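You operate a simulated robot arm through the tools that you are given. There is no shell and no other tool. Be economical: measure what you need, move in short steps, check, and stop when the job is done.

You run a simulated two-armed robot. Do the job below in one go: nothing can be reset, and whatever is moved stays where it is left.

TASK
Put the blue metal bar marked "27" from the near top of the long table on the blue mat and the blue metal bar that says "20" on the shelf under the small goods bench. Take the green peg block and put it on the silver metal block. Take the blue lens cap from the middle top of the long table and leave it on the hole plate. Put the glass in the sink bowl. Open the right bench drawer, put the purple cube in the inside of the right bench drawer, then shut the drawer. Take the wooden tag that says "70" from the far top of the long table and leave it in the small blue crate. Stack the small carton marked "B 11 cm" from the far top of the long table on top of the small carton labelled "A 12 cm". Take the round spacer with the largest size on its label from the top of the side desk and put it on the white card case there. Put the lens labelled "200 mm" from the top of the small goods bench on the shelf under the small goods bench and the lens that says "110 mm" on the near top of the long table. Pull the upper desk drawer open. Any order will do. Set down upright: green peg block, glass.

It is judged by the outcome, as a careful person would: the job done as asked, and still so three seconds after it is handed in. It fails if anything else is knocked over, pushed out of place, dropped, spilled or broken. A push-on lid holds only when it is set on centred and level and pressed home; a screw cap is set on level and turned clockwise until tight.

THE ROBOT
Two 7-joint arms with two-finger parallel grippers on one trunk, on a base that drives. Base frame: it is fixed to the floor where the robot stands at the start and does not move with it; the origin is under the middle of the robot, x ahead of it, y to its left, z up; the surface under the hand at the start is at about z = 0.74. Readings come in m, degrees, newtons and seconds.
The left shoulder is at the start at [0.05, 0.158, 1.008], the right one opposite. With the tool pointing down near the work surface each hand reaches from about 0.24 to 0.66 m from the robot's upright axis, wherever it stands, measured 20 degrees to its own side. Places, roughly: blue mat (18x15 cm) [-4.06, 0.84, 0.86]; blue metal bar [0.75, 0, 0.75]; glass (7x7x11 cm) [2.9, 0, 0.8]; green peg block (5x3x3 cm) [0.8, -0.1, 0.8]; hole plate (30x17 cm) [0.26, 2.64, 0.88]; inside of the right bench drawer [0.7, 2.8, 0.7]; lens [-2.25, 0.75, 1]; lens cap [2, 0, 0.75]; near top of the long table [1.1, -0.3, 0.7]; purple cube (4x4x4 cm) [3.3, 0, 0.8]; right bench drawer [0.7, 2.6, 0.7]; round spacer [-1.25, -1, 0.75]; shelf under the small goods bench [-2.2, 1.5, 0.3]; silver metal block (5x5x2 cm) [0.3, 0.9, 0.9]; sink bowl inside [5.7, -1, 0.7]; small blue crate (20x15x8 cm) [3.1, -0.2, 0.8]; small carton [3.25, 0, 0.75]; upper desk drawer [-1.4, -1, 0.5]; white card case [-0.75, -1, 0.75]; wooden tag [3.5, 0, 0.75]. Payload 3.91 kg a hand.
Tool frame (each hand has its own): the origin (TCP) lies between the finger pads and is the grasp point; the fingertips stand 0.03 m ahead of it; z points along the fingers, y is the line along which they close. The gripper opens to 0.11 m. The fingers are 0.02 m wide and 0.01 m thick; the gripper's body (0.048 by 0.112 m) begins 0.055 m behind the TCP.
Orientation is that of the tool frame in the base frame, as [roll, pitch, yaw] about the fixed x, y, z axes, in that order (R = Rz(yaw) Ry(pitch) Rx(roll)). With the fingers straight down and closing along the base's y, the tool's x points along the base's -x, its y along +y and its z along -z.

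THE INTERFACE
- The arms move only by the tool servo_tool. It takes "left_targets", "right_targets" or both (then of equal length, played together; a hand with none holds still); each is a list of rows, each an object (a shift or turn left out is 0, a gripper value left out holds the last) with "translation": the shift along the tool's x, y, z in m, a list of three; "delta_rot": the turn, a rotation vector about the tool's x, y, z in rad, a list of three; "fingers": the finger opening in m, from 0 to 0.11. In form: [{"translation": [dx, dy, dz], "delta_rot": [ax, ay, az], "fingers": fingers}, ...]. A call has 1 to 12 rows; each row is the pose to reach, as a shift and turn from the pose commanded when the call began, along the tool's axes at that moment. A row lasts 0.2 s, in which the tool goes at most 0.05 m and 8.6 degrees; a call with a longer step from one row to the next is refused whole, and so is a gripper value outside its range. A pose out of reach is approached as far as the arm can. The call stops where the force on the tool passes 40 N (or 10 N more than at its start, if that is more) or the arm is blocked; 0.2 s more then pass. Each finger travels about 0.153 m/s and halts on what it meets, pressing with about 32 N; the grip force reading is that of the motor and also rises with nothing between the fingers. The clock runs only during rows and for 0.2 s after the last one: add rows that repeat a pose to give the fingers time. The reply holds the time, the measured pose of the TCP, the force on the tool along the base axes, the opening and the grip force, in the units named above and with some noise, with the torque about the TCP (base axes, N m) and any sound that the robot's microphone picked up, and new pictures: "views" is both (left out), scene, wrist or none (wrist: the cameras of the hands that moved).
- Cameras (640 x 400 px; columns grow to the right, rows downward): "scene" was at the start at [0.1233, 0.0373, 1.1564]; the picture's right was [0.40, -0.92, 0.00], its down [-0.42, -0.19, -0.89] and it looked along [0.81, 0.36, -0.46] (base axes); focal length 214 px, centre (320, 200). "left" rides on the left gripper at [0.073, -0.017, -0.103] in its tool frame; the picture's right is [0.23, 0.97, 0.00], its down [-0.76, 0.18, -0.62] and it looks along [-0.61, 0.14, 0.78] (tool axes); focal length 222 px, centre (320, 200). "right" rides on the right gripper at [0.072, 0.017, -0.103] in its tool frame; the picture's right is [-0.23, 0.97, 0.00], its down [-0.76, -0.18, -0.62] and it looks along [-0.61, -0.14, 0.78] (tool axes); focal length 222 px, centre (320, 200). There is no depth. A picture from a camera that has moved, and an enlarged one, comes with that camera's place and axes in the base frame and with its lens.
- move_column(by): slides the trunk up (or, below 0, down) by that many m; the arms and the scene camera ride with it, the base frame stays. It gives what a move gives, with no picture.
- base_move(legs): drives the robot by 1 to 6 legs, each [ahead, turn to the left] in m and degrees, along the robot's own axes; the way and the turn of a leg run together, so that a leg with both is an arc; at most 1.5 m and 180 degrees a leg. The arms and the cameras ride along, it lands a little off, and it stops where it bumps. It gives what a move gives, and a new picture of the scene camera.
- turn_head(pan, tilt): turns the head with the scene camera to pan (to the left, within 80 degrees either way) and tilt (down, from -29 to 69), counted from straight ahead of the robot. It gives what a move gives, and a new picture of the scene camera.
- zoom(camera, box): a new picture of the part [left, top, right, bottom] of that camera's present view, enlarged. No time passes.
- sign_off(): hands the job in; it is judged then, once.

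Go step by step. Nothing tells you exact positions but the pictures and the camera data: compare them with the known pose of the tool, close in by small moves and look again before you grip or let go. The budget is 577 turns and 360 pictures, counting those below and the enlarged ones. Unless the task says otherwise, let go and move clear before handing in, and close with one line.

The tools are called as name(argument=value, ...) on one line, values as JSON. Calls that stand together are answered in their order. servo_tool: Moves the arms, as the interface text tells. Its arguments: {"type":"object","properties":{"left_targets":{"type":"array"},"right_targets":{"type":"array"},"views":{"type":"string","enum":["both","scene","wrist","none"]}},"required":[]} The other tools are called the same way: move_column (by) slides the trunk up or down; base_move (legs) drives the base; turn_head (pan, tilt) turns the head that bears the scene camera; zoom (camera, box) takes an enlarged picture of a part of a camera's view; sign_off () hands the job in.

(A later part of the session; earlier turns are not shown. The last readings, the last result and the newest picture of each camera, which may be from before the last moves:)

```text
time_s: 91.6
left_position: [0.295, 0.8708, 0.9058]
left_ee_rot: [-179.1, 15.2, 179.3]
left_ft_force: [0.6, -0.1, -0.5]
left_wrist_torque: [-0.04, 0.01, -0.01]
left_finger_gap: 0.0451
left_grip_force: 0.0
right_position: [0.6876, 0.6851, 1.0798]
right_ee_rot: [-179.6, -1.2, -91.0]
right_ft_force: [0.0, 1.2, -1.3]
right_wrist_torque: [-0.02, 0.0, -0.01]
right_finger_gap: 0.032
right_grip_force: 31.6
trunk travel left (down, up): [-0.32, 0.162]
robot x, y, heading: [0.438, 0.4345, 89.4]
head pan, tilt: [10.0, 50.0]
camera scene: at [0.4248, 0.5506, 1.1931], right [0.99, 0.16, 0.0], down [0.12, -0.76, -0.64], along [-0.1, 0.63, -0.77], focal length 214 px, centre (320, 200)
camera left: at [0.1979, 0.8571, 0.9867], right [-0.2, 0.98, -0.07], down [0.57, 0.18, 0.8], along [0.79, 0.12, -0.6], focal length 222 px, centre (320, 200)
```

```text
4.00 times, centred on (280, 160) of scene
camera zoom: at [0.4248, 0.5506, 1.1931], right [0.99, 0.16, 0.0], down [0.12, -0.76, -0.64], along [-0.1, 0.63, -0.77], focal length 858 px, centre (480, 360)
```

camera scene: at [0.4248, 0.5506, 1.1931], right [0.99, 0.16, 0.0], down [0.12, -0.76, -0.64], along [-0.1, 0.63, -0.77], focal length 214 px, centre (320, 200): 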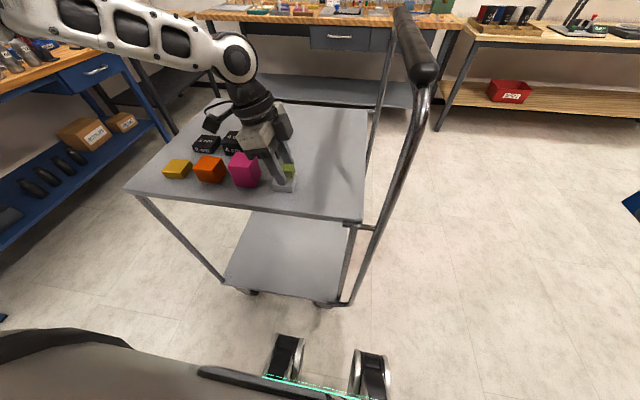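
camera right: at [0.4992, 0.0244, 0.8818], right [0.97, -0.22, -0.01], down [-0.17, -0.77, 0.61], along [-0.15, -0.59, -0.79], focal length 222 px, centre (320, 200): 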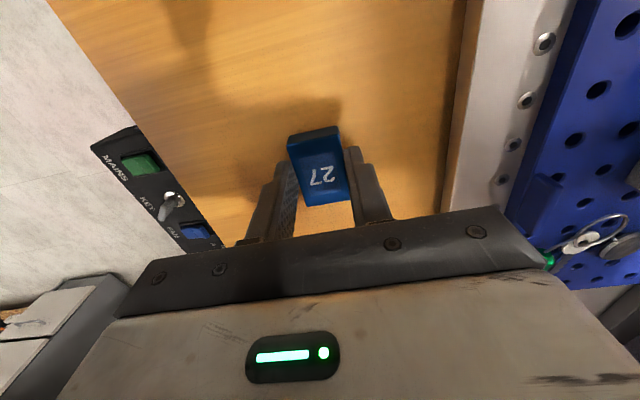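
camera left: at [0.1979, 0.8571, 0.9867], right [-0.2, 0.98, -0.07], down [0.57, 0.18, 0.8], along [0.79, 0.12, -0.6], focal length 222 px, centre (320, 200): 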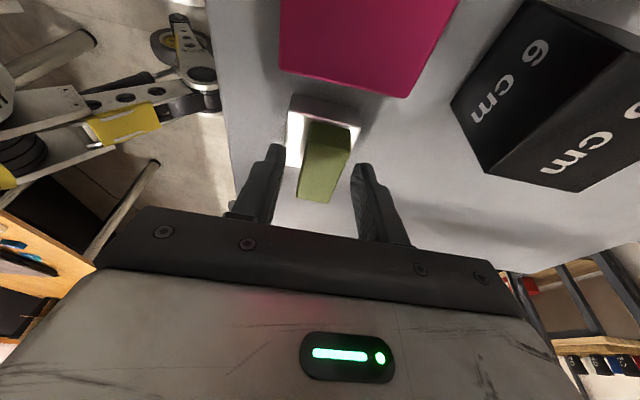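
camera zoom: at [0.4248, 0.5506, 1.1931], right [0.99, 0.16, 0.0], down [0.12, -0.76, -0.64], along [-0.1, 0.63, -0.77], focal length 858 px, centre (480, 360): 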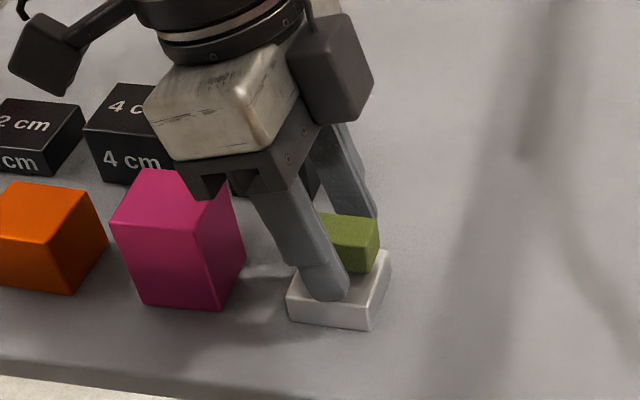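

The green block stands on the silver block. Withdraw the hand up along its axis and check.

servo_tool(left_targets=[{"translation": [0, 0, -0.02]}, {"translation": [0, 0, -0.05]}, {"translation": [0, 0, -0.09]}, {"translation": [0, 0, -0.13]}, {"translation": [0, 0, -0.17]}], views="none")

zoom(camera="scene", box=[220, 110, 340, 210])

```text
time_s: 92.8
left_position: [0.25, 0.8721, 1.0696]
left_ee_rot: [-179.2, 15.2, 179.3]
left_ft_force: [-1.2, -0.8, 1.0]
left_wrist_torque: [0.01, 0.01, 0.03]
left_finger_gap: 0.0451
left_grip_force: 0.1
right_position: [0.6867, 0.6852, 1.0796]
right_ee_rot: [-179.6, -1.1, -90.9]
right_ft_force: [-0.4, 0.6, 0.3]
right_wrist_torque: [0.0, -0.01, 0.04]
right_finger_gap: 0.0321
right_grip_force: 32.0
trunk travel left (down, up): [-0.32, 0.162]
robot x, y, heading: [0.4353, 0.4345, 89.3]
head pan, tilt: [10.0, 50.0]
```

```text
4.00 times, centred on (280, 160) of scene
camera zoom: at [0.4249, 0.5504, 1.1931], right [0.99, 0.16, 0.0], down [0.12, -0.76, -0.64], along [-0.1, 0.63, -0.77], focal length 858 px, centre (480, 360)
```

zoom: 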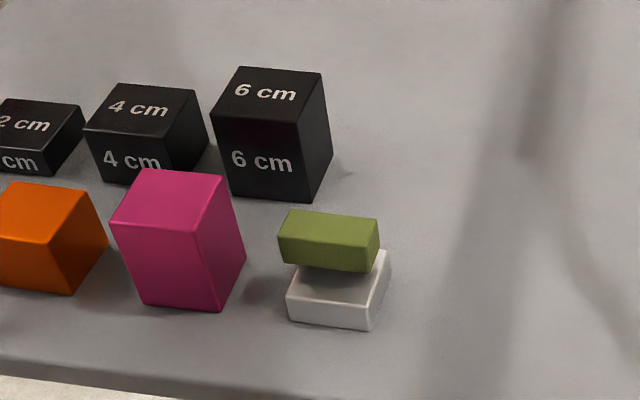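

Green block done. Raise the trunk, level and un-turn the left hand, then drive to face bar "20" at about (1.04,0.01).

move_column(by=0.16)

servo_tool(left_targets=[{"delta_rot": [0, 0.13, 0], "fingers": 0.08}, {"delta_rot": [0, 0.262, 0], "translation": [0, -0.02, 0]}], views="none")

servo_tool(left_targets=[{"delta_rot": [0, 0, -0.145]}, {"delta_rot": [0, 0, -0.29]}, {"delta_rot": [0, 0, -0.435]}, {"delta_rot": [0, 0, -0.58]}, {"delta_rot": [0, 0, -0.725]}, {"delta_rot": [0, 0, -0.87]}, {"delta_rot": [0, 0, -1.015]}, {"delta_rot": [0, 0, -1.16]}, {"delta_rot": [0, 0, -1.305]}, {"delta_rot": [0, 0, -1.45]}, {"delta_rot": [0, 0, -1.56]}], views="none")

base_move(legs=[[0, -90], [0.46, 0], [0, -90]])

```text
time_s: 94.7
left_position: [0.2487, 0.8736, 1.2279]
left_ee_rot: [-179.0, 15.2, 179.2]
left_ft_force: [-0.5, 0.6, -0.6]
left_wrist_torque: [-0.01, -0.02, -0.01]
left_finger_gap: 0.045
left_grip_force: 0.1
right_position: [0.6876, 0.686, 1.2408]
right_ee_rot: [-179.5, -1.2, -91.0]
right_ft_force: [-0.6, -0.4, -0.7]
right_wrist_torque: [0.0, -0.01, -0.01]
right_finger_gap: 0.0319
right_grip_force: 32.0
trunk travel left (down, up): [-0.48, 0.002]
robot x, y, heading: [0.4348, 0.4328, 89.2]
head pan, tilt: [10.0, 50.0]
```

```text
time_s: 95.3
left_position: [0.2504, 0.8519, 1.2291]
left_ee_rot: [-179.2, 0.1, 179.0]
left_ft_force: [-0.2, 1.2, -0.7]
left_wrist_torque: [0.01, 0.01, 0.04]
left_finger_gap: 0.0799
left_grip_force: 0.1
right_position: [0.6867, 0.6845, 1.2396]
right_ee_rot: [-179.6, -1.1, -91.1]
right_ft_force: [0.3, -0.8, -0.9]
right_wrist_torque: [0.04, 0.01, 0.02]
right_finger_gap: 0.0318
right_grip_force: 31.6
trunk travel left (down, up): [-0.48, 0.002]
robot x, y, heading: [0.434, 0.4307, 89.1]
head pan, tilt: [10.0, 50.0]
```

```text
time_s: 97.7
left_position: [0.2487, 0.8539, 1.2279]
left_ee_rot: [-179.8, -0.9, -91.4]
left_ft_force: [0.2, 0.1, 1.2]
left_wrist_torque: [-0.01, -0.02, 0.01]
left_finger_gap: 0.0804
left_grip_force: 0.1
right_position: [0.6867, 0.6857, 1.2412]
right_ee_rot: [-179.6, -1.1, -91.0]
right_ft_force: [0.2, 0.1, -0.8]
right_wrist_torque: [-0.02, 0.01, 0.01]
right_finger_gap: 0.032
right_grip_force: 32.1
trunk travel left (down, up): [-0.48, 0.002]
robot x, y, heading: [0.4365, 0.4319, 89.4]
head pan, tilt: [10.0, 50.0]
```

```text
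time_s: 108.1
left_position: [1.0723, -0.0, 1.2288]
left_ee_rot: [-179.8, -0.9, 87.1]
left_ft_force: [-0.9, 0.0, 0.2]
left_wrist_torque: [0.0, -0.01, 0.03]
left_finger_gap: 0.08
left_grip_force: 0.1
right_position: [0.6372, 0.1781, 1.2416]
right_ee_rot: [-179.6, -1.2, 87.6]
right_ft_force: [-0.9, 0.6, -0.2]
right_wrist_torque: [0.03, -0.02, 0.01]
right_finger_gap: 0.0322
right_grip_force: 32.2
trunk travel left (down, up): [-0.48, 0.002]
robot x, y, heading: [0.8968, 0.4209, -92.2]
head pan, tilt: [10.0, 50.0]
camera scene: at [0.9028, 0.3082, 1.3531], right [-0.99, -0.14, 0.0], down [-0.1, 0.76, -0.64], along [0.09, -0.64, -0.77], focal length 214 px, centre (320, 200)
```

scene: 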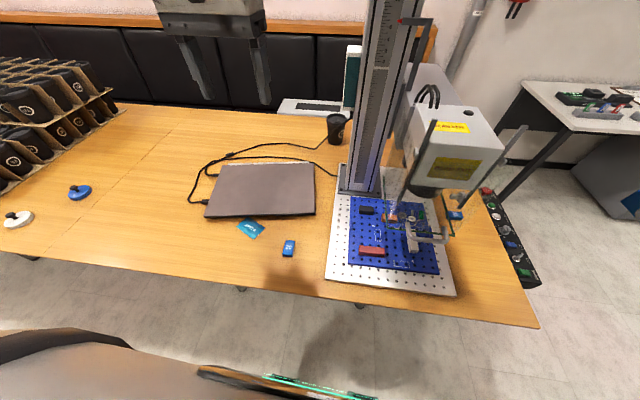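

Bar "20" is at (1.041,0.012). Lower the trunk and bring the left hand over it.

move_column(by=-0.2)

servo_tool(left_targets=[{"translation": [0.01, -0.032, 0.03], "delta_rot": [0, 0, -0.05]}, {"translation": [0.01, -0.032, 0.075], "delta_rot": [0, 0, -0.05]}, {"translation": [0.01, -0.032, 0.12], "delta_rot": [0, 0, -0.05]}, {"translation": [0.01, -0.032, 0.165], "delta_rot": [0, 0, -0.05]}, {"translation": [0.01, -0.032, 0.2], "delta_rot": [0, 0, -0.05]}, {"translation": [0.01, -0.032, 0.22], "delta_rot": [0, 0, -0.05]}], views="wrist")

```text
time_s: 110.3
left_position: [1.0719, 0.0015, 1.0276]
left_ee_rot: [-179.9, -0.8, 87.1]
left_ft_force: [0.3, 0.7, -0.2]
left_wrist_torque: [-0.02, -0.01, 0.0]
left_finger_gap: 0.0798
left_grip_force: 0.0
right_position: [0.6389, 0.1792, 1.0398]
right_ee_rot: [-179.7, -1.2, 87.6]
right_ft_force: [0.3, -0.1, -1.0]
right_wrist_torque: [-0.03, -0.01, 0.0]
right_finger_gap: 0.0316
right_grip_force: 31.7
trunk travel left (down, up): [-0.28, 0.202]
robot x, y, heading: [0.894, 0.4246, -92.0]
head pan, tilt: [10.0, 50.0]
```

```text
time_s: 111.7
left_position: [1.0393, 0.0156, 0.8085]
left_ee_rot: [-179.7, -0.7, 89.9]
left_ft_force: [0.7, -0.7, 0.8]
left_wrist_torque: [0.0, -0.01, -0.01]
left_finger_gap: 0.0799
left_grip_force: 0.1
right_position: [0.6381, 0.1791, 1.0401]
right_ee_rot: [-179.6, -1.2, 87.6]
right_ft_force: [-1.1, 0.3, -0.6]
right_wrist_torque: [-0.02, 0.0, 0.04]
right_finger_gap: 0.0321
right_grip_force: 31.6
trunk travel left (down, up): [-0.28, 0.202]
robot x, y, heading: [0.8976, 0.42, -92.1]
head pan, tilt: [10.0, 50.0]
camera left: at [1.0234, 0.0862, 0.9133], right [0.97, 0.23, 0.0], down [0.18, -0.77, 0.61], along [0.14, -0.6, -0.79], focal length 222 px, centre (320, 200)
```

left: 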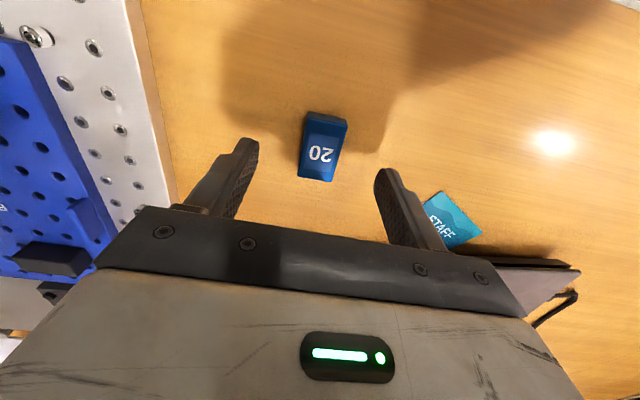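

Centred. Lower and grip.

servo_tool(left_targets=[{"translation": [-0.001, 0.001, 0.015]}, {"translation": [-0.001, 0.001, 0.028]}, {"translation": [-0.001, 0.001, 0.033]}, {"translation": [-0.001, 0.001, 0.033], "fingers": 0.0}, {"translation": [-0.001, 0.001, 0.033], "fingers": 0.0}, {"translation": [-0.001, 0.001, 0.033], "fingers": 0.0}, {"translation": [-0.001, 0.001, 0.033], "fingers": 0.0}, {"translation": [-0.001, 0.001, 0.01]}, {"translation": [-0.001, 0.001, -0.03]}, {"translation": [0.02, 0.0, -0.07]}, {"translation": [0.05, 0.0, -0.1]}], views="wrist")

```text
time_s: 114.1
left_position: [1.04, 0.0637, 0.9096]
left_ee_rot: [-179.9, -0.9, 89.9]
left_ft_force: [0.7, 0.2, -0.1]
left_wrist_torque: [0.01, -0.01, -0.04]
left_finger_gap: 0.0289
left_grip_force: 32.0
right_position: [0.6386, 0.1788, 1.0408]
right_ee_rot: [-179.6, -1.1, 87.6]
right_ft_force: [0.2, 0.8, -0.9]
right_wrist_torque: [-0.01, 0.0, 0.0]
right_finger_gap: 0.0322
right_grip_force: 31.9
trunk travel left (down, up): [-0.28, 0.202]
robot x, y, heading: [0.8955, 0.4231, -92.2]
head pan, tilt: [10.0, 50.0]
camera left: at [1.0239, 0.1349, 1.0139], right [0.97, 0.23, 0.0], down [0.18, -0.77, 0.61], along [0.14, -0.59, -0.79], focal length 222 px, centre (320, 200)
```

left: 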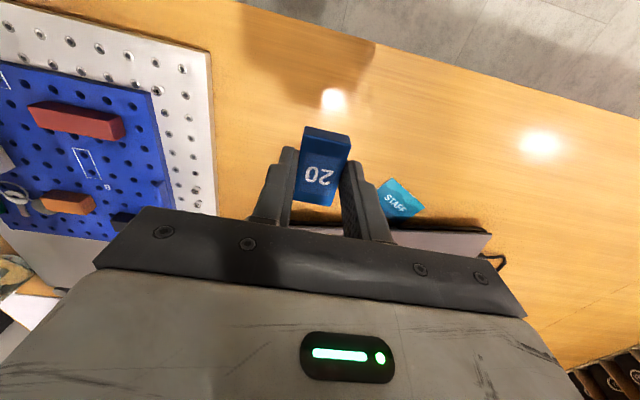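

Both bars are held. Raise the trunk, then turn left (away from the press) to face -x and drive along the gap toward the west.

move_column(by=0.2)

base_move(legs=[[0, 140], [0, 132], [0.9, 0]])

turn_head(pan=-20, tilt=15)

```text
time_s: 116.3
left_position: [1.0411, 0.0622, 1.1087]
left_ee_rot: [-179.9, -0.8, 89.9]
left_ft_force: [0.0, 0.6, -0.3]
left_wrist_torque: [-0.03, 0.02, 0.01]
left_finger_gap: 0.0289
left_grip_force: 31.7
right_position: [0.6392, 0.1793, 1.2402]
right_ee_rot: [-179.5, -1.2, 87.6]
right_ft_force: [-0.1, -0.7, -0.6]
right_wrist_torque: [0.04, 0.03, 0.06]
right_finger_gap: 0.0321
right_grip_force: 32.1
trunk travel left (down, up): [-0.48, 0.002]
robot x, y, heading: [0.8954, 0.4252, -92.2]
head pan, tilt: [10.0, 50.0]
```

```text
time_s: 132.3
left_position: [-0.3712, 0.2821, 1.1088]
left_ee_rot: [-179.8, -0.9, 1.1]
left_ft_force: [-0.2, 0.1, -0.6]
left_wrist_torque: [0.01, 0.03, 0.03]
left_finger_gap: 0.0294
left_grip_force: 31.9
right_position: [-0.2647, 0.6867, 1.2411]
right_ee_rot: [-179.6, -1.2, -1.2]
right_ft_force: [-0.4, -0.6, -0.7]
right_wrist_torque: [-0.01, 0.0, -0.02]
right_finger_gap: 0.032
right_grip_force: 31.9
trunk travel left (down, up): [-0.48, 0.002]
robot x, y, heading: [-0.0126, 0.4372, 179.1]
head pan, tilt: [10.0, 50.0]
camera scene: at [-0.1301, 0.4248, 1.3531], right [-0.16, 0.99, 0.0], down [0.76, 0.12, -0.64], along [-0.63, -0.1, -0.77], focal length 214 px, centre (320, 200)
```

scene: 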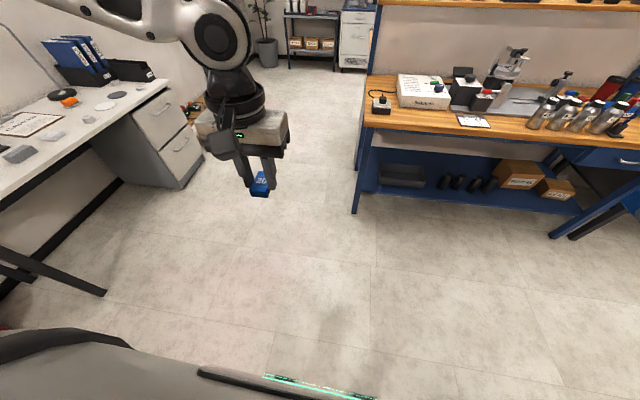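

```text
time_s: 133.3
left_position: [-0.3711, 0.2821, 1.1097]
left_ee_rot: [-179.8, -0.8, 1.1]
left_ft_force: [1.1, -1.1, -0.7]
left_wrist_torque: [0.0, 0.0, -0.02]
left_finger_gap: 0.0289
left_grip_force: 32.0
right_position: [-0.2632, 0.687, 1.2415]
right_ee_rot: [-179.5, -1.3, -1.1]
right_ft_force: [-1.2, -0.1, 0.0]
right_wrist_torque: [-0.01, -0.03, 0.03]
right_finger_gap: 0.0319
right_grip_force: 31.7
trunk travel left (down, up): [-0.48, 0.002]
robot x, y, heading: [-0.014, 0.4343, 178.9]
head pan, tilt: [-20.0, 15.0]
camera scene: at [-0.141, 0.4702, 1.4068], right [0.36, 0.93, 0.0], down [0.24, -0.09, -0.97], along [-0.9, 0.35, -0.26], focal length 214 px, centre (320, 200)
```

scene: 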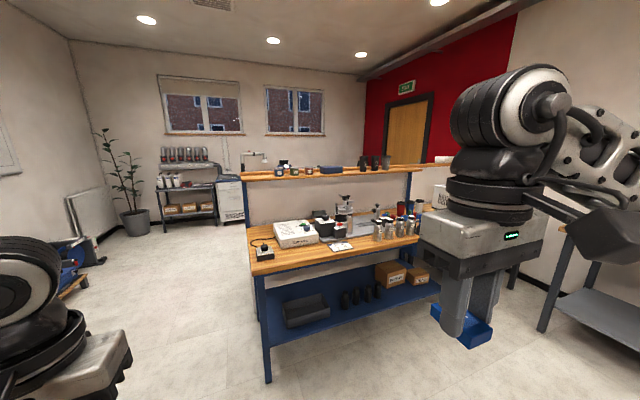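

In front is a blue bench with a lower shelf; I need to find which is the small goods bench. Zoom in.

zoom(camera="scene", box=[230, 140, 440, 330])

zoom(camera="scene", box=[140, 130, 260, 240])

```text
2.11 times, centred on (335, 235) of scene
camera zoom: at [-0.141, 0.4702, 1.4068], right [0.36, 0.93, 0.0], down [0.24, -0.09, -0.97], along [-0.9, 0.35, -0.26], focal length 452 px, centre (288, 126)
```

zoom: 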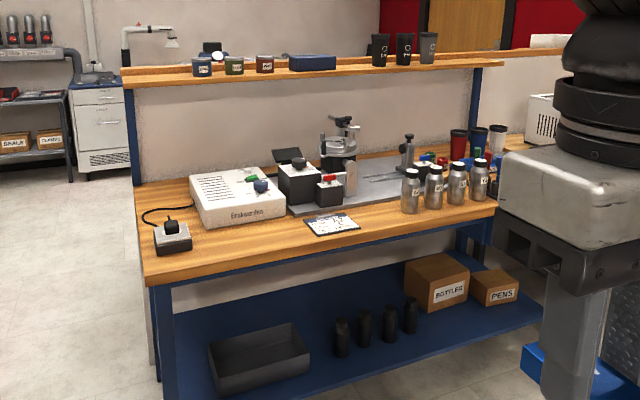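

```text
3.64 times, centred on (200, 185) of scene
camera zoom: at [-0.141, 0.4702, 1.4068], right [0.36, 0.93, 0.0], down [0.24, -0.09, -0.97], along [-0.9, 0.35, -0.26], focal length 780 px, centre (756, 254)
```

zoom: 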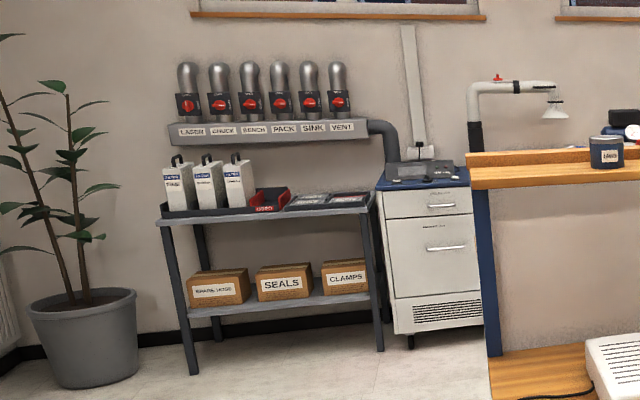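

The rack behind is by the west wall; the small goods bench (x≈-2.2) seems to be back-to-back behind this blue bench. I'll drive round its south end.

base_move(legs=[[0, 33], [0.98, 0], [0, -32], [1.3, 0]])

turn_head(pan=-50, tilt=20)

```text
time_s: 147.7
left_position: [-2.5105, -0.248, 1.1095]
left_ee_rot: [-179.8, -0.9, 1.8]
left_ft_force: [0.2, -0.3, 0.0]
left_wrist_torque: [0.0, -0.03, 0.03]
left_finger_gap: 0.0287
left_grip_force: 32.4
right_position: [-2.4074, 0.157, 1.24]
right_ee_rot: [-179.6, -1.2, -0.5]
right_ft_force: [-0.2, 0.1, -1.0]
right_wrist_torque: [0.02, -0.03, 0.0]
right_finger_gap: 0.0322
right_grip_force: 32.5
trunk travel left (down, up): [-0.48, 0.002]
robot x, y, heading: [-2.153, -0.0904, 179.7]
head pan, tilt: [-20.0, 15.0]
camera scene: at [-2.2821, -0.058, 1.4068], right [0.35, 0.94, 0.0], down [0.24, -0.09, -0.97], along [-0.91, 0.33, -0.26], focal length 214 px, centre (320, 200)
```

scene: 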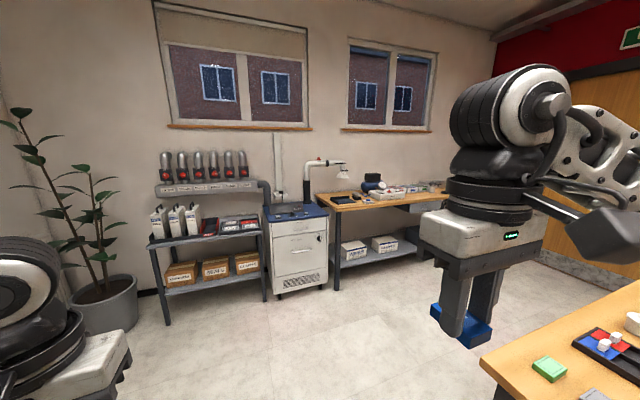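

```text
time_s: 148.6
left_position: [-2.5098, -0.2496, 1.1073]
left_ee_rot: [-179.8, -0.9, 1.9]
left_ft_force: [-0.2, -1.0, 0.3]
left_wrist_torque: [0.02, 0.02, 0.02]
left_finger_gap: 0.0289
left_grip_force: 31.7
right_position: [-2.4075, 0.1568, 1.2411]
right_ee_rot: [-179.6, -1.2, -0.5]
right_ft_force: [0.3, -0.9, -1.3]
right_wrist_torque: [-0.01, -0.02, 0.04]
right_finger_gap: 0.0323
right_grip_force: 32.4
trunk travel left (down, up): [-0.48, 0.002]
robot x, y, heading: [-2.1555, -0.0899, 179.7]
head pan, tilt: [-50.0, 20.0]
camera scene: at [-2.2539, -0.0189, 1.3987], right [0.77, 0.64, 0.0], down [0.22, -0.26, -0.94], along [-0.6, 0.72, -0.34], focal length 214 px, centre (320, 200)
```

scene: 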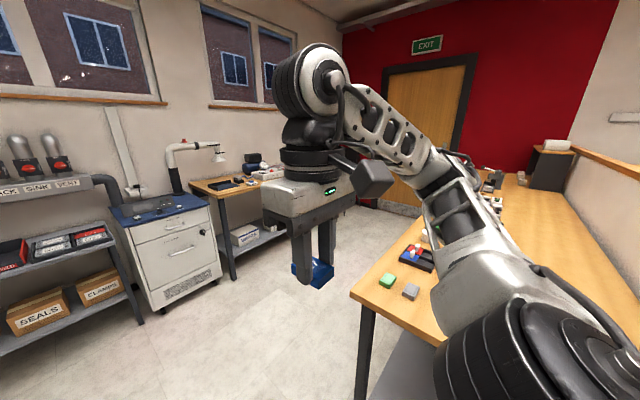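

The small goods bench faces west (front edge x≈-2.5), and the west wall bench with the mat is across the aisle. Drive into the aisle between them and face the wall bench.

base_move(legs=[[1.0, 0], [0, -90], [0.85, 0], [0, 90]])

turn_head(pan=0, tilt=30)

```text
time_s: 165.6
left_position: [-3.5169, 0.5994, 1.1086]
left_ee_rot: [-179.9, -0.9, 2.9]
left_ft_force: [-0.6, -0.2, -0.3]
left_wrist_torque: [-0.04, 0.02, 0.0]
left_finger_gap: 0.029
left_grip_force: 31.8
right_position: [-3.4219, 1.0064, 1.2406]
right_ee_rot: [-179.6, -1.1, 0.5]
right_ft_force: [0.7, 0.3, -1.2]
right_wrist_torque: [-0.01, -0.05, 0.01]
right_finger_gap: 0.0317
right_grip_force: 32.1
trunk travel left (down, up): [-0.48, 0.002]
robot x, y, heading: [-3.1662, 0.7645, -179.4]
head pan, tilt: [-50.0, 20.0]
camera scene: at [-3.2647, 0.8333, 1.3987], right [0.76, 0.65, 0.0], down [0.22, -0.26, -0.94], along [-0.61, 0.71, -0.34], focal length 214 px, centre (320, 200)
```

scene: 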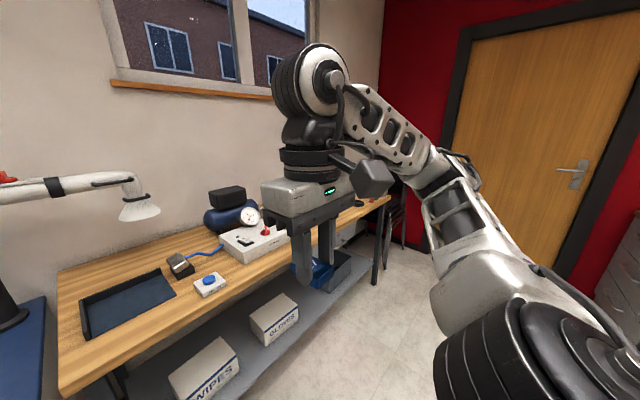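

```text
time_s: 166.8
left_position: [-3.5155, 0.5991, 1.1084]
left_ee_rot: [-180.0, -0.9, 2.9]
left_ft_force: [-0.4, -0.8, -0.9]
left_wrist_torque: [0.02, 0.01, -0.01]
left_finger_gap: 0.029
left_grip_force: 32.0
right_position: [-3.422, 1.0068, 1.2409]
right_ee_rot: [-179.7, -1.1, 0.5]
right_ft_force: [0.5, 0.3, -1.0]
right_wrist_torque: [0.01, 0.02, 0.0]
right_finger_gap: 0.0322
right_grip_force: 31.8
trunk travel left (down, up): [-0.48, 0.002]
robot x, y, heading: [-3.165, 0.7587, -179.1]
head pan, tilt: [0.0, 30.0]
camera scene: at [-3.2942, 0.7618, 1.3827], right [-0.01, 1.0, 0.0], down [0.5, 0.01, -0.87], along [-0.87, -0.01, -0.5], focal length 214 px, centre (320, 200)
```

scene: 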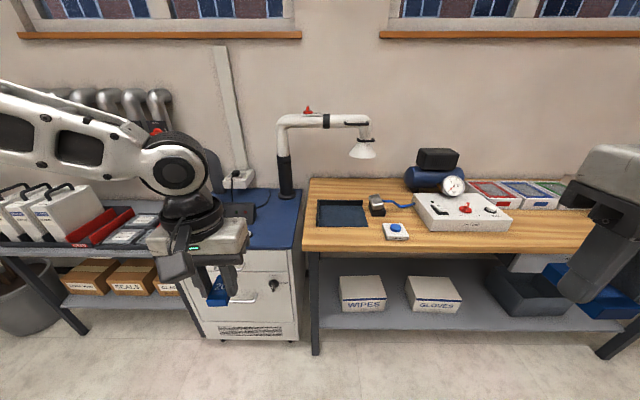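

The blue mat is at about (-4.08,0.85,0.865). Turn slightly left and drive in so it lies on the right arm's side.

base_move(legs=[[0, 12], [0.29, 0]])

move_column(by=-0.1)

servo_tool(right_targets=[{"translation": [-0.04, 0, 0]}, {"translation": [-0.08, 0, 0]}, {"translation": [-0.12, 0, 0]}, {"translation": [-0.16, 0, 0]}, {"translation": [-0.2, 0, 0]}, {"translation": [-0.24, 0, 0]}])

```text
time_s: 169.6
left_position: [-3.7612, 0.4652, 1.1086]
left_ee_rot: [-180.0, -0.8, 14.9]
left_ft_force: [0.9, -0.1, -1.3]
left_wrist_torque: [0.01, -0.03, 0.0]
left_finger_gap: 0.029
left_grip_force: 31.6
right_position: [-3.7525, 0.883, 1.2404]
right_ee_rot: [-179.6, -1.2, 12.5]
right_ft_force: [-0.1, -0.2, -0.7]
right_wrist_torque: [-0.01, -0.02, 0.01]
right_finger_gap: 0.0318
right_grip_force: 32.0
trunk travel left (down, up): [-0.48, 0.002]
robot x, y, heading: [-3.4481, 0.6985, -167.6]
head pan, tilt: [0.0, 30.0]
camera scene: at [-3.5772, 0.6702, 1.3826], right [-0.22, 0.98, 0.0], down [0.49, 0.11, -0.87], along [-0.84, -0.19, -0.5], focal length 214 px, centre (320, 200)
```

scene: 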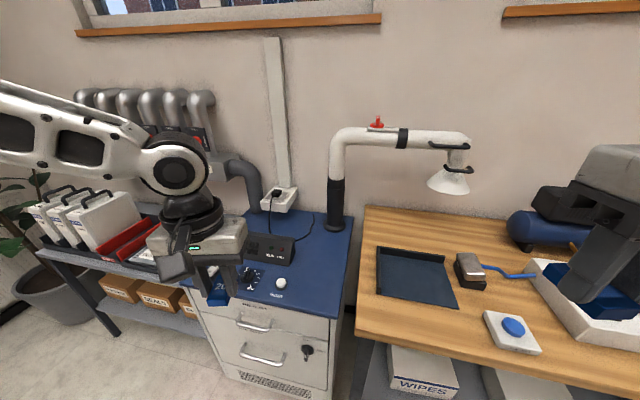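

```text
time_s: 170.9
left_position: [-3.7589, 0.4644, 1.0082]
left_ee_rot: [-179.9, -0.9, 14.7]
left_ft_force: [0.0, 1.4, -0.5]
left_wrist_torque: [0.01, 0.0, -0.01]
left_finger_gap: 0.0289
left_grip_force: 31.5
right_position: [-3.7514, 0.883, 1.141]
right_ee_rot: [-179.6, -1.0, 12.4]
right_ft_force: [-0.1, 0.8, -1.3]
right_wrist_torque: [-0.02, 0.0, -0.01]
right_finger_gap: 0.0321
right_grip_force: 31.9
trunk travel left (down, up): [-0.38, 0.102]
robot x, y, heading: [-3.4477, 0.6939, -167.4]
head pan, tilt: [0.0, 30.0]
```

```text
time_s: 172.3
left_position: [-3.7603, 0.4643, 1.0085]
left_ee_rot: [-179.8, -0.8, 14.8]
left_ft_force: [-0.3, 0.6, -0.7]
left_wrist_torque: [-0.04, 0.01, 0.01]
left_finger_gap: 0.0289
left_grip_force: 31.8
right_position: [-3.9877, 0.8302, 1.134]
right_ee_rot: [-179.6, -1.2, 12.5]
right_ft_force: [-0.5, -0.1, -0.5]
right_wrist_torque: [-0.01, -0.01, 0.0]
right_finger_gap: 0.0321
right_grip_force: 31.9
trunk travel left (down, up): [-0.38, 0.102]
robot x, y, heading: [-3.4503, 0.6984, -167.3]
head pan, tilt: [0.0, 30.0]
camera scene: at [-3.577, 0.67, 1.2825], right [-0.22, 0.98, 0.0], down [0.49, 0.11, -0.87], along [-0.84, -0.19, -0.5], focal length 214 px, centre (320, 200)
camera right: at [-3.9134, 0.8279, 1.2402], right [-0.01, -1.0, -0.01], down [-0.79, 0.0, 0.61], along [-0.61, 0.02, -0.79], focal length 222 px, centre (320, 200)
```

scene: 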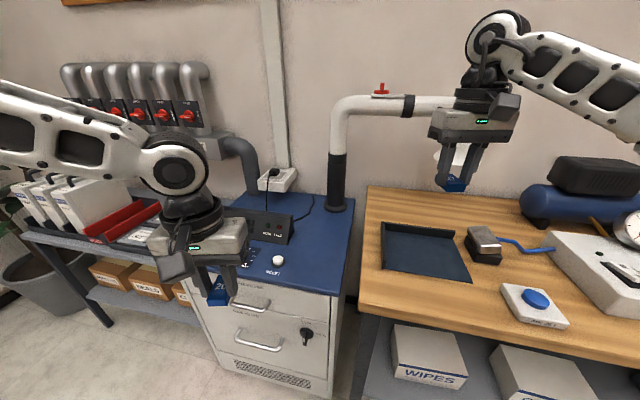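
right: 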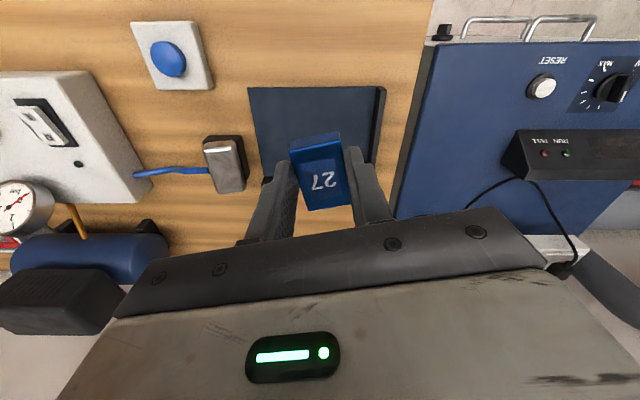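

The mat centre is about (-4.057,0.845). Move over it and lower the bar.

servo_tool(right_targets=[{"translation": [-0.03, -0.015, 0.02]}, {"translation": [-0.064, -0.03, 0.045]}, {"translation": [-0.064, -0.03, 0.09]}, {"translation": [-0.064, -0.03, 0.135]}, {"translation": [-0.064, -0.03, 0.175]}, {"translation": [-0.064, -0.03, 0.21]}])

```text
time_s: 173.7
left_position: [-3.7606, 0.4648, 1.007]
left_ee_rot: [-179.8, -0.9, 14.8]
left_ft_force: [-0.7, 0.1, 0.1]
left_wrist_torque: [0.03, -0.02, 0.03]
left_finger_gap: 0.0291
left_grip_force: 32.1
right_position: [-4.0519, 0.8483, 0.9232]
right_ee_rot: [-179.6, -1.2, 12.5]
right_ft_force: [-0.4, -0.3, -0.7]
right_wrist_torque: [0.01, 0.01, 0.02]
right_finger_gap: 0.0324
right_grip_force: 31.4
trunk travel left (down, up): [-0.38, 0.102]
robot x, y, heading: [-3.4489, 0.7006, -167.6]
head pan, tilt: [0.0, 30.0]
camera scene: at [-3.5768, 0.6704, 1.2826], right [-0.22, 0.98, 0.0], down [0.49, 0.11, -0.87], along [-0.84, -0.19, -0.5], focal length 214 px, centre (320, 200)
camera right: at [-3.9773, 0.846, 1.0296], right [-0.01, -1.0, -0.01], down [-0.79, 0.0, 0.61], along [-0.61, 0.01, -0.79], focal length 222 px, centre (320, 200)
```

scene: 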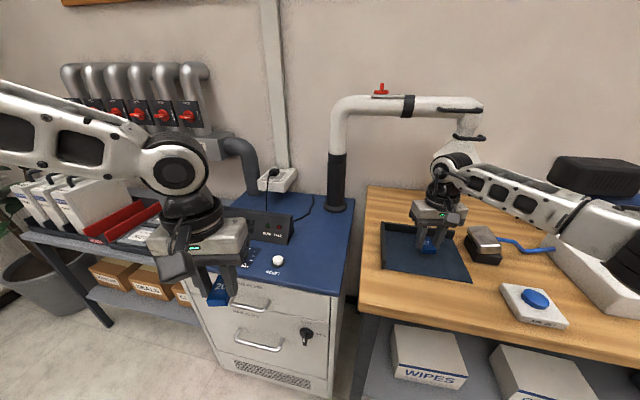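
right: 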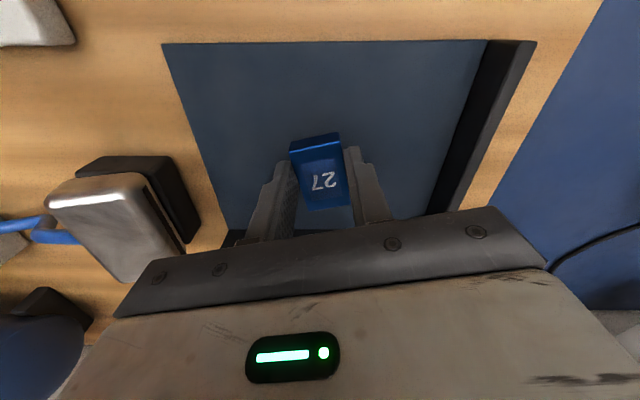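

Over the mat. Lower to light contact, then release and rise.

servo_tool(right_targets=[{"translation": [0, 0, 0.01]}, {"translation": [0, 0, 0.016]}, {"translation": [0, 0, 0.02]}, {"translation": [0, 0, 0.023]}, {"translation": [0, 0, 0.025]}], views="none")

```text
time_s: 174.9
left_position: [-3.7601, 0.4647, 1.0085]
left_ee_rot: [-179.9, -0.9, 14.8]
left_ft_force: [0.1, -1.0, -0.7]
left_wrist_torque: [-0.03, 0.02, 0.01]
left_finger_gap: 0.0291
left_grip_force: 31.8
right_position: [-4.0507, 0.8486, 0.9009]
right_ee_rot: [-179.7, -1.1, 12.5]
right_ft_force: [-0.1, 0.9, 1.8]
right_wrist_torque: [-0.07, 0.04, -0.05]
right_finger_gap: 0.0322
right_grip_force: 32.3
trunk travel left (down, up): [-0.38, 0.102]
robot x, y, heading: [-3.4488, 0.6996, -167.6]
head pan, tilt: [0.0, 30.0]
```

servo_tool(right_targets=[{"translation": [0, 0, 0.002]}, {"translation": [0, 0, 0.004]}, {"translation": [0, 0, 0.004], "fingers": 0.05}, {"translation": [0, 0, 0.004], "fingers": 0.06}, {"translation": [0, 0, -0.03], "fingers": 0.06}, {"translation": [0, 0, -0.07]}, {"translation": [0, 0, -0.11]}], views="wrist")

```text
time_s: 176.5
left_position: [-3.7592, 0.4656, 1.0092]
left_ee_rot: [-179.9, -0.9, 14.7]
left_ft_force: [-0.7, -0.2, -1.2]
left_wrist_torque: [0.01, -0.01, 0.0]
left_finger_gap: 0.0288
left_grip_force: 32.2
right_position: [-4.0535, 0.8481, 1.0101]
right_ee_rot: [-179.7, -1.2, 12.6]
right_ft_force: [-1.0, -0.7, -0.4]
right_wrist_torque: [0.02, 0.01, 0.02]
right_finger_gap: 0.06
right_grip_force: 0.0
trunk travel left (down, up): [-0.38, 0.102]
robot x, y, heading: [-3.4491, 0.6986, -167.4]
head pan, tilt: [0.0, 30.0]
camera right: at [-3.9792, 0.8454, 1.1159], right [-0.01, -1.0, -0.01], down [-0.79, 0.0, 0.61], along [-0.61, 0.02, -0.79], focal length 222 px, centre (320, 200)
```

right: 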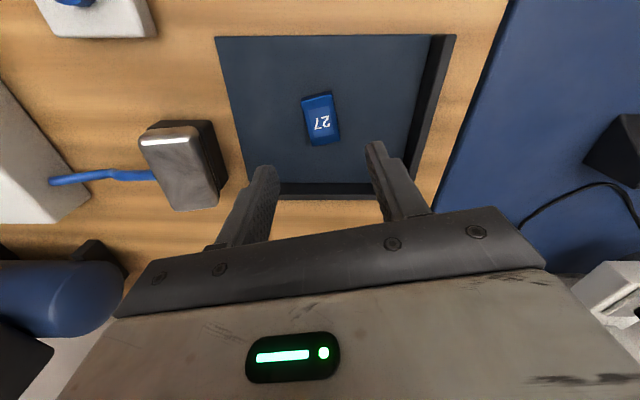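

Bar 27 lies on the mat. Retract, back off and turn round to face the small goods bench.

servo_tool(right_targets=[{"translation": [0.04, 0, -0.02]}, {"translation": [0.08, 0, -0.04]}, {"translation": [0.12, 0, -0.06]}, {"translation": [0.16, 0, -0.08]}, {"translation": [0.2, 0, -0.1]}, {"translation": [0.24, 0, -0.12]}, {"translation": [0.27, 0, -0.14]}], views="none")

base_move(legs=[[-0.3, 0], [0, 168]])

```text
time_s: 178.1
left_position: [-3.7603, 0.4654, 1.0088]
left_ee_rot: [-179.9, -0.8, 14.9]
left_ft_force: [-0.2, 0.5, -0.6]
left_wrist_torque: [0.03, 0.0, 0.03]
left_finger_gap: 0.0289
left_grip_force: 31.7
right_position: [-3.7899, 0.9043, 1.1548]
right_ee_rot: [-179.6, -1.2, 12.4]
right_ft_force: [0.2, 0.2, -0.5]
right_wrist_torque: [0.0, 0.0, 0.03]
right_finger_gap: 0.06
right_grip_force: 0.1
trunk travel left (down, up): [-0.38, 0.102]
robot x, y, heading: [-3.4464, 0.7006, -167.1]
head pan, tilt: [0.0, 30.0]
```

```text
time_s: 187.1
left_position: [-2.8045, 0.9346, 1.0083]
left_ee_rot: [-180.0, -0.9, -176.3]
left_ft_force: [0.3, 0.5, -0.4]
left_wrist_torque: [-0.03, -0.03, -0.01]
left_finger_gap: 0.0288
left_grip_force: 32.2
right_position: [-2.8571, 0.4978, 1.1552]
right_ee_rot: [-179.6, -1.1, -178.7]
right_ft_force: [0.4, 0.4, 0.0]
right_wrist_torque: [-0.02, 0.01, -0.02]
right_finger_gap: 0.0602
right_grip_force: 0.2
trunk travel left (down, up): [-0.38, 0.102]
robot x, y, heading: [-3.152, 0.7619, 1.7]
head pan, tilt: [0.0, 30.0]
camera scene: at [-3.0246, 0.7693, 1.2826], right [0.03, -1.0, 0.0], down [-0.5, -0.01, -0.87], along [0.87, 0.02, -0.5], focal length 214 px, centre (320, 200)
```

scene: 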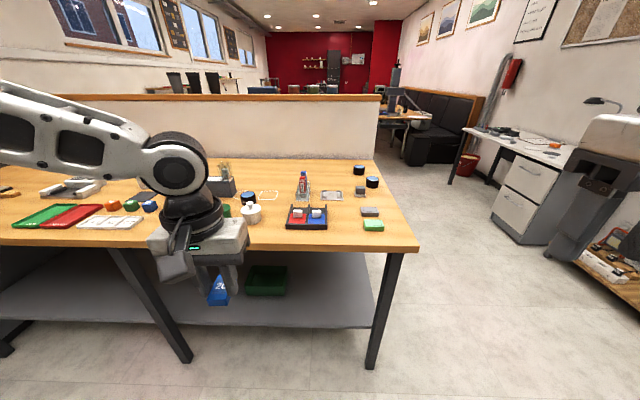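

zoom(camera="scene", box=[220, 150, 420, 260])

zoom(camera="scene", box=[180, 230, 440, 380])

zoom(camera="scene", box=[0, 150, 280, 260])

```text
3.20 times, centred on (320, 205) of scene
camera zoom: at [-3.0246, 0.7693, 1.2826], right [0.03, -1.0, 0.0], down [-0.5, -0.01, -0.87], along [0.87, 0.02, -0.5], focal length 686 px, centre (320, 184)
```

zoom: 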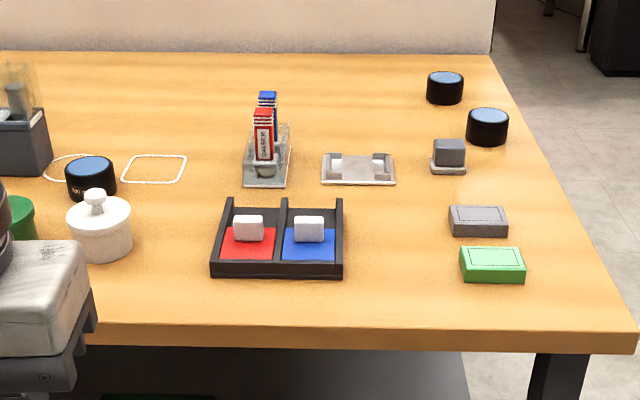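

```text
2.46 times, centred on (310, 305) of scene
camera zoom: at [-3.0246, 0.7693, 1.2826], right [0.03, -1.0, 0.0], down [-0.5, -0.01, -0.87], along [0.87, 0.02, -0.5], focal length 528 px, centre (345, -58)
```

zoom: 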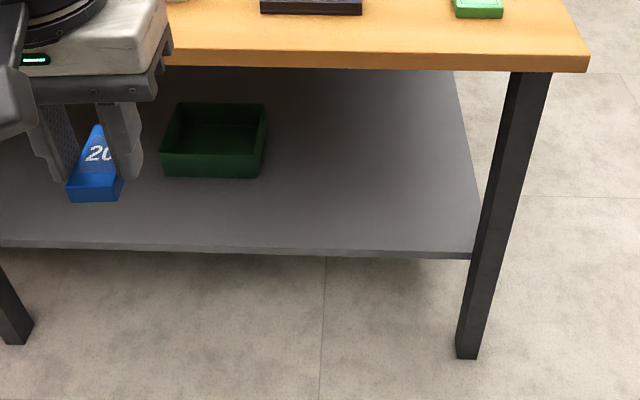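

```text
2.29 times, centred on (140, 205) of scene
camera zoom: at [-3.0246, 0.7693, 1.2826], right [0.03, -1.0, 0.0], down [-0.5, -0.01, -0.87], along [0.87, 0.02, -0.5], focal length 490 px, centre (731, 189)
```

zoom: 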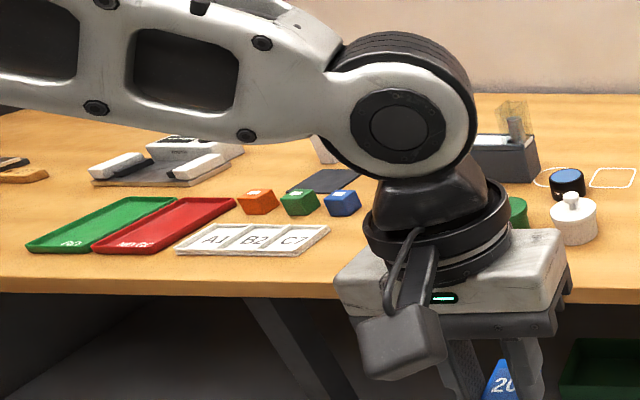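

Lenses are the black cylinders with blue glass tops (three visible). Zoom in to read labels.

zoom(camera="scene", box=[340, 160, 390, 195])

zoom(camera="scene", box=[225, 180, 275, 215])

```text
11.43 times, centred on (365, 178) of scene
camera zoom: at [-3.0246, 0.7693, 1.2826], right [0.03, -1.0, 0.0], down [-0.5, -0.01, -0.87], along [0.87, 0.02, -0.5], focal length 2451 px, centre (-194, 457)
```

zoom: 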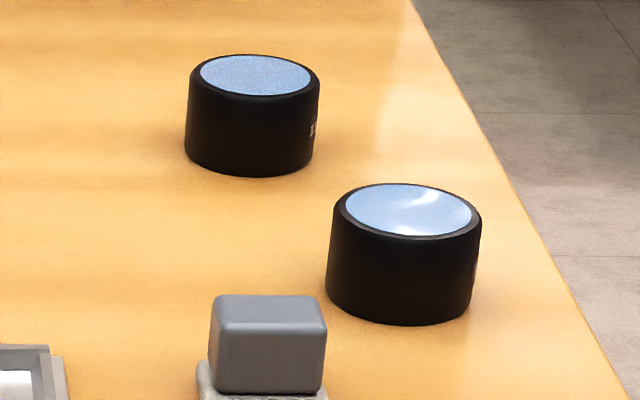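

```text
11.43 times, centred on (250, 198) of scene
camera zoom: at [-3.0246, 0.7693, 1.2826], right [0.03, -1.0, 0.0], down [-0.5, -0.01, -0.87], along [0.87, 0.02, -0.5], focal length 2451 px, centre (1120, 229)
```

zoom: 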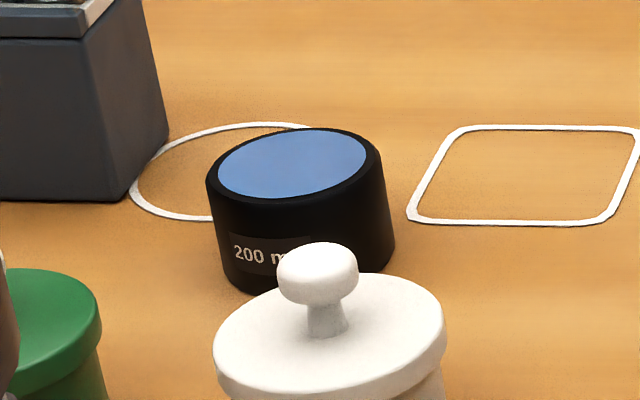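

The "200 mm" lens is at about (-2.33,1.05); the other two have labels facing south. First place bar "20" on the shelf: approach, lower the trunk fully and look.

base_move(legs=[[0, -11], [0.1, 0]])

move_column(by=-0.36)

turn_head(pan=10, tilt=25)

```text
time_s: 188.9
left_position: [-2.6796, 0.8481, 1.0085]
left_ee_rot: [-179.8, -0.8, 172.7]
left_ft_force: [0.0, 1.1, -0.8]
left_wrist_torque: [-0.01, 0.03, -0.01]
left_finger_gap: 0.0289
left_grip_force: 31.9
right_position: [-2.816, 0.4297, 1.155]
right_ee_rot: [-179.7, -1.2, 170.4]
right_ft_force: [0.3, 0.4, -0.1]
right_wrist_torque: [-0.02, 0.04, 0.02]
right_finger_gap: 0.0597
right_grip_force: 0.1
trunk travel left (down, up): [-0.38, 0.102]
robot x, y, heading: [-3.0573, 0.749, -9.3]
head pan, tilt: [0.0, 30.0]
camera scene: at [-2.9268, 0.728, 1.2825], right [-0.16, -0.99, 0.0], down [-0.49, 0.08, -0.87], along [0.85, -0.14, -0.5], focal length 214 px, centre (320, 200)
```

scene: 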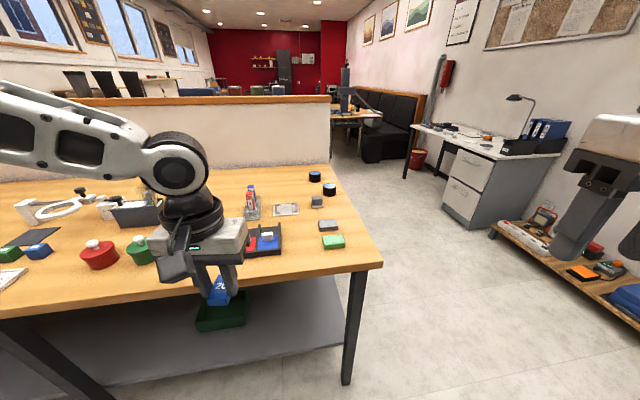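

```text
time_s: 192.4
left_position: [-2.68, 0.8481, 0.6489]
left_ee_rot: [-180.0, -0.9, 172.7]
left_ft_force: [0.0, 0.1, -0.9]
left_wrist_torque: [0.0, -0.01, 0.01]
left_finger_gap: 0.0287
left_grip_force: 31.3
right_position: [-2.8162, 0.431, 0.7962]
right_ee_rot: [-179.6, -1.1, 170.4]
right_ft_force: [0.1, 0.1, -0.6]
right_wrist_torque: [-0.01, 0.01, 0.01]
right_finger_gap: 0.0599
right_grip_force: 0.0
trunk travel left (down, up): [-0.02, 0.462]
robot x, y, heading: [-3.0569, 0.7499, -9.3]
head pan, tilt: [0.0, 30.0]
```

```text
time_s: 193.2
left_position: [-2.6791, 0.8483, 0.6495]
left_ee_rot: [-179.9, -0.9, 172.7]
left_ft_force: [-1.0, 0.5, -1.3]
left_wrist_torque: [0.05, 0.0, -0.03]
left_finger_gap: 0.029
left_grip_force: 31.8
right_position: [-2.8165, 0.4307, 0.7957]
right_ee_rot: [-179.6, -1.2, 170.4]
right_ft_force: [-0.5, -0.1, -0.2]
right_wrist_torque: [-0.01, -0.02, 0.02]
right_finger_gap: 0.06
right_grip_force: 0.0
trunk travel left (down, up): [-0.02, 0.462]
robot x, y, heading: [-3.0561, 0.7503, -9.4]
head pan, tilt: [10.0, 25.0]
camera scene: at [-2.9248, 0.7438, 0.9306], right [0.01, -1.0, 0.0], down [-0.42, 0.0, -0.91], along [0.91, 0.01, -0.42], focal length 214 px, centre (320, 200)
```

scene: 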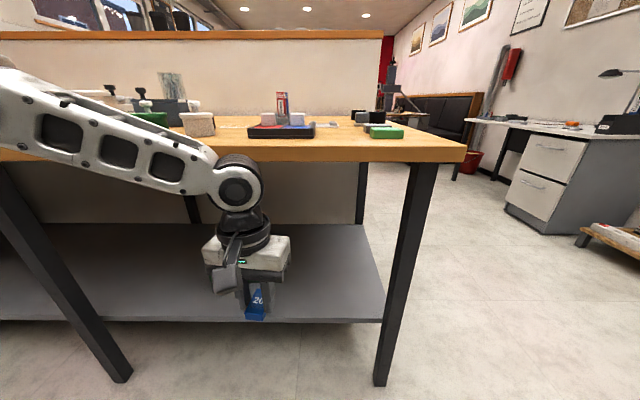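

The shelf is at z≈0.34, front edge x≈-2.5; the table underside at 0.83. Lower the left hand in front of it, then slide forward underneath.

servo_tool(left_targets=[{"translation": [0, 0, 0.045]}, {"translation": [0, 0, 0.09]}, {"translation": [0, 0, 0.135]}, {"translation": [0, 0, 0.18]}, {"translation": [0, 0, 0.21]}], views="scene")

```text
time_s: 194.4
left_position: [-2.6865, 0.8751, 0.4663]
left_ee_rot: [-179.8, -0.8, 172.7]
left_ft_force: [0.1, -0.3, -1.3]
left_wrist_torque: [-0.01, -0.01, 0.01]
left_finger_gap: 0.029
left_grip_force: 31.9
left hand out of reach, approached as far as the arm can: row 4, 5
right_position: [-2.8162, 0.4297, 0.795]
right_ee_rot: [-179.6, -1.1, 170.4]
right_ft_force: [0.6, 0.7, 0.0]
right_wrist_torque: [-0.01, -0.02, -0.01]
right_finger_gap: 0.06
right_grip_force: 0.0
trunk travel left (down, up): [-0.02, 0.462]
robot x, y, heading: [-3.0565, 0.7469, -9.3]
head pan, tilt: [10.0, 25.0]
camera scene: at [-2.9248, 0.7438, 0.9306], right [0.01, -1.0, 0.0], down [-0.42, 0.0, -0.91], along [0.91, 0.01, -0.42], focal length 214 px, centre (320, 200)
```

scene: 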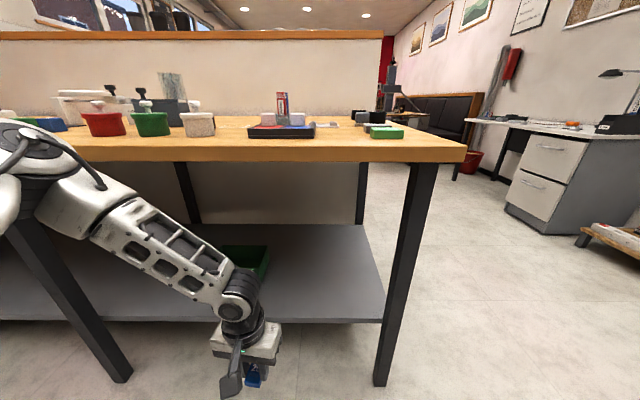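

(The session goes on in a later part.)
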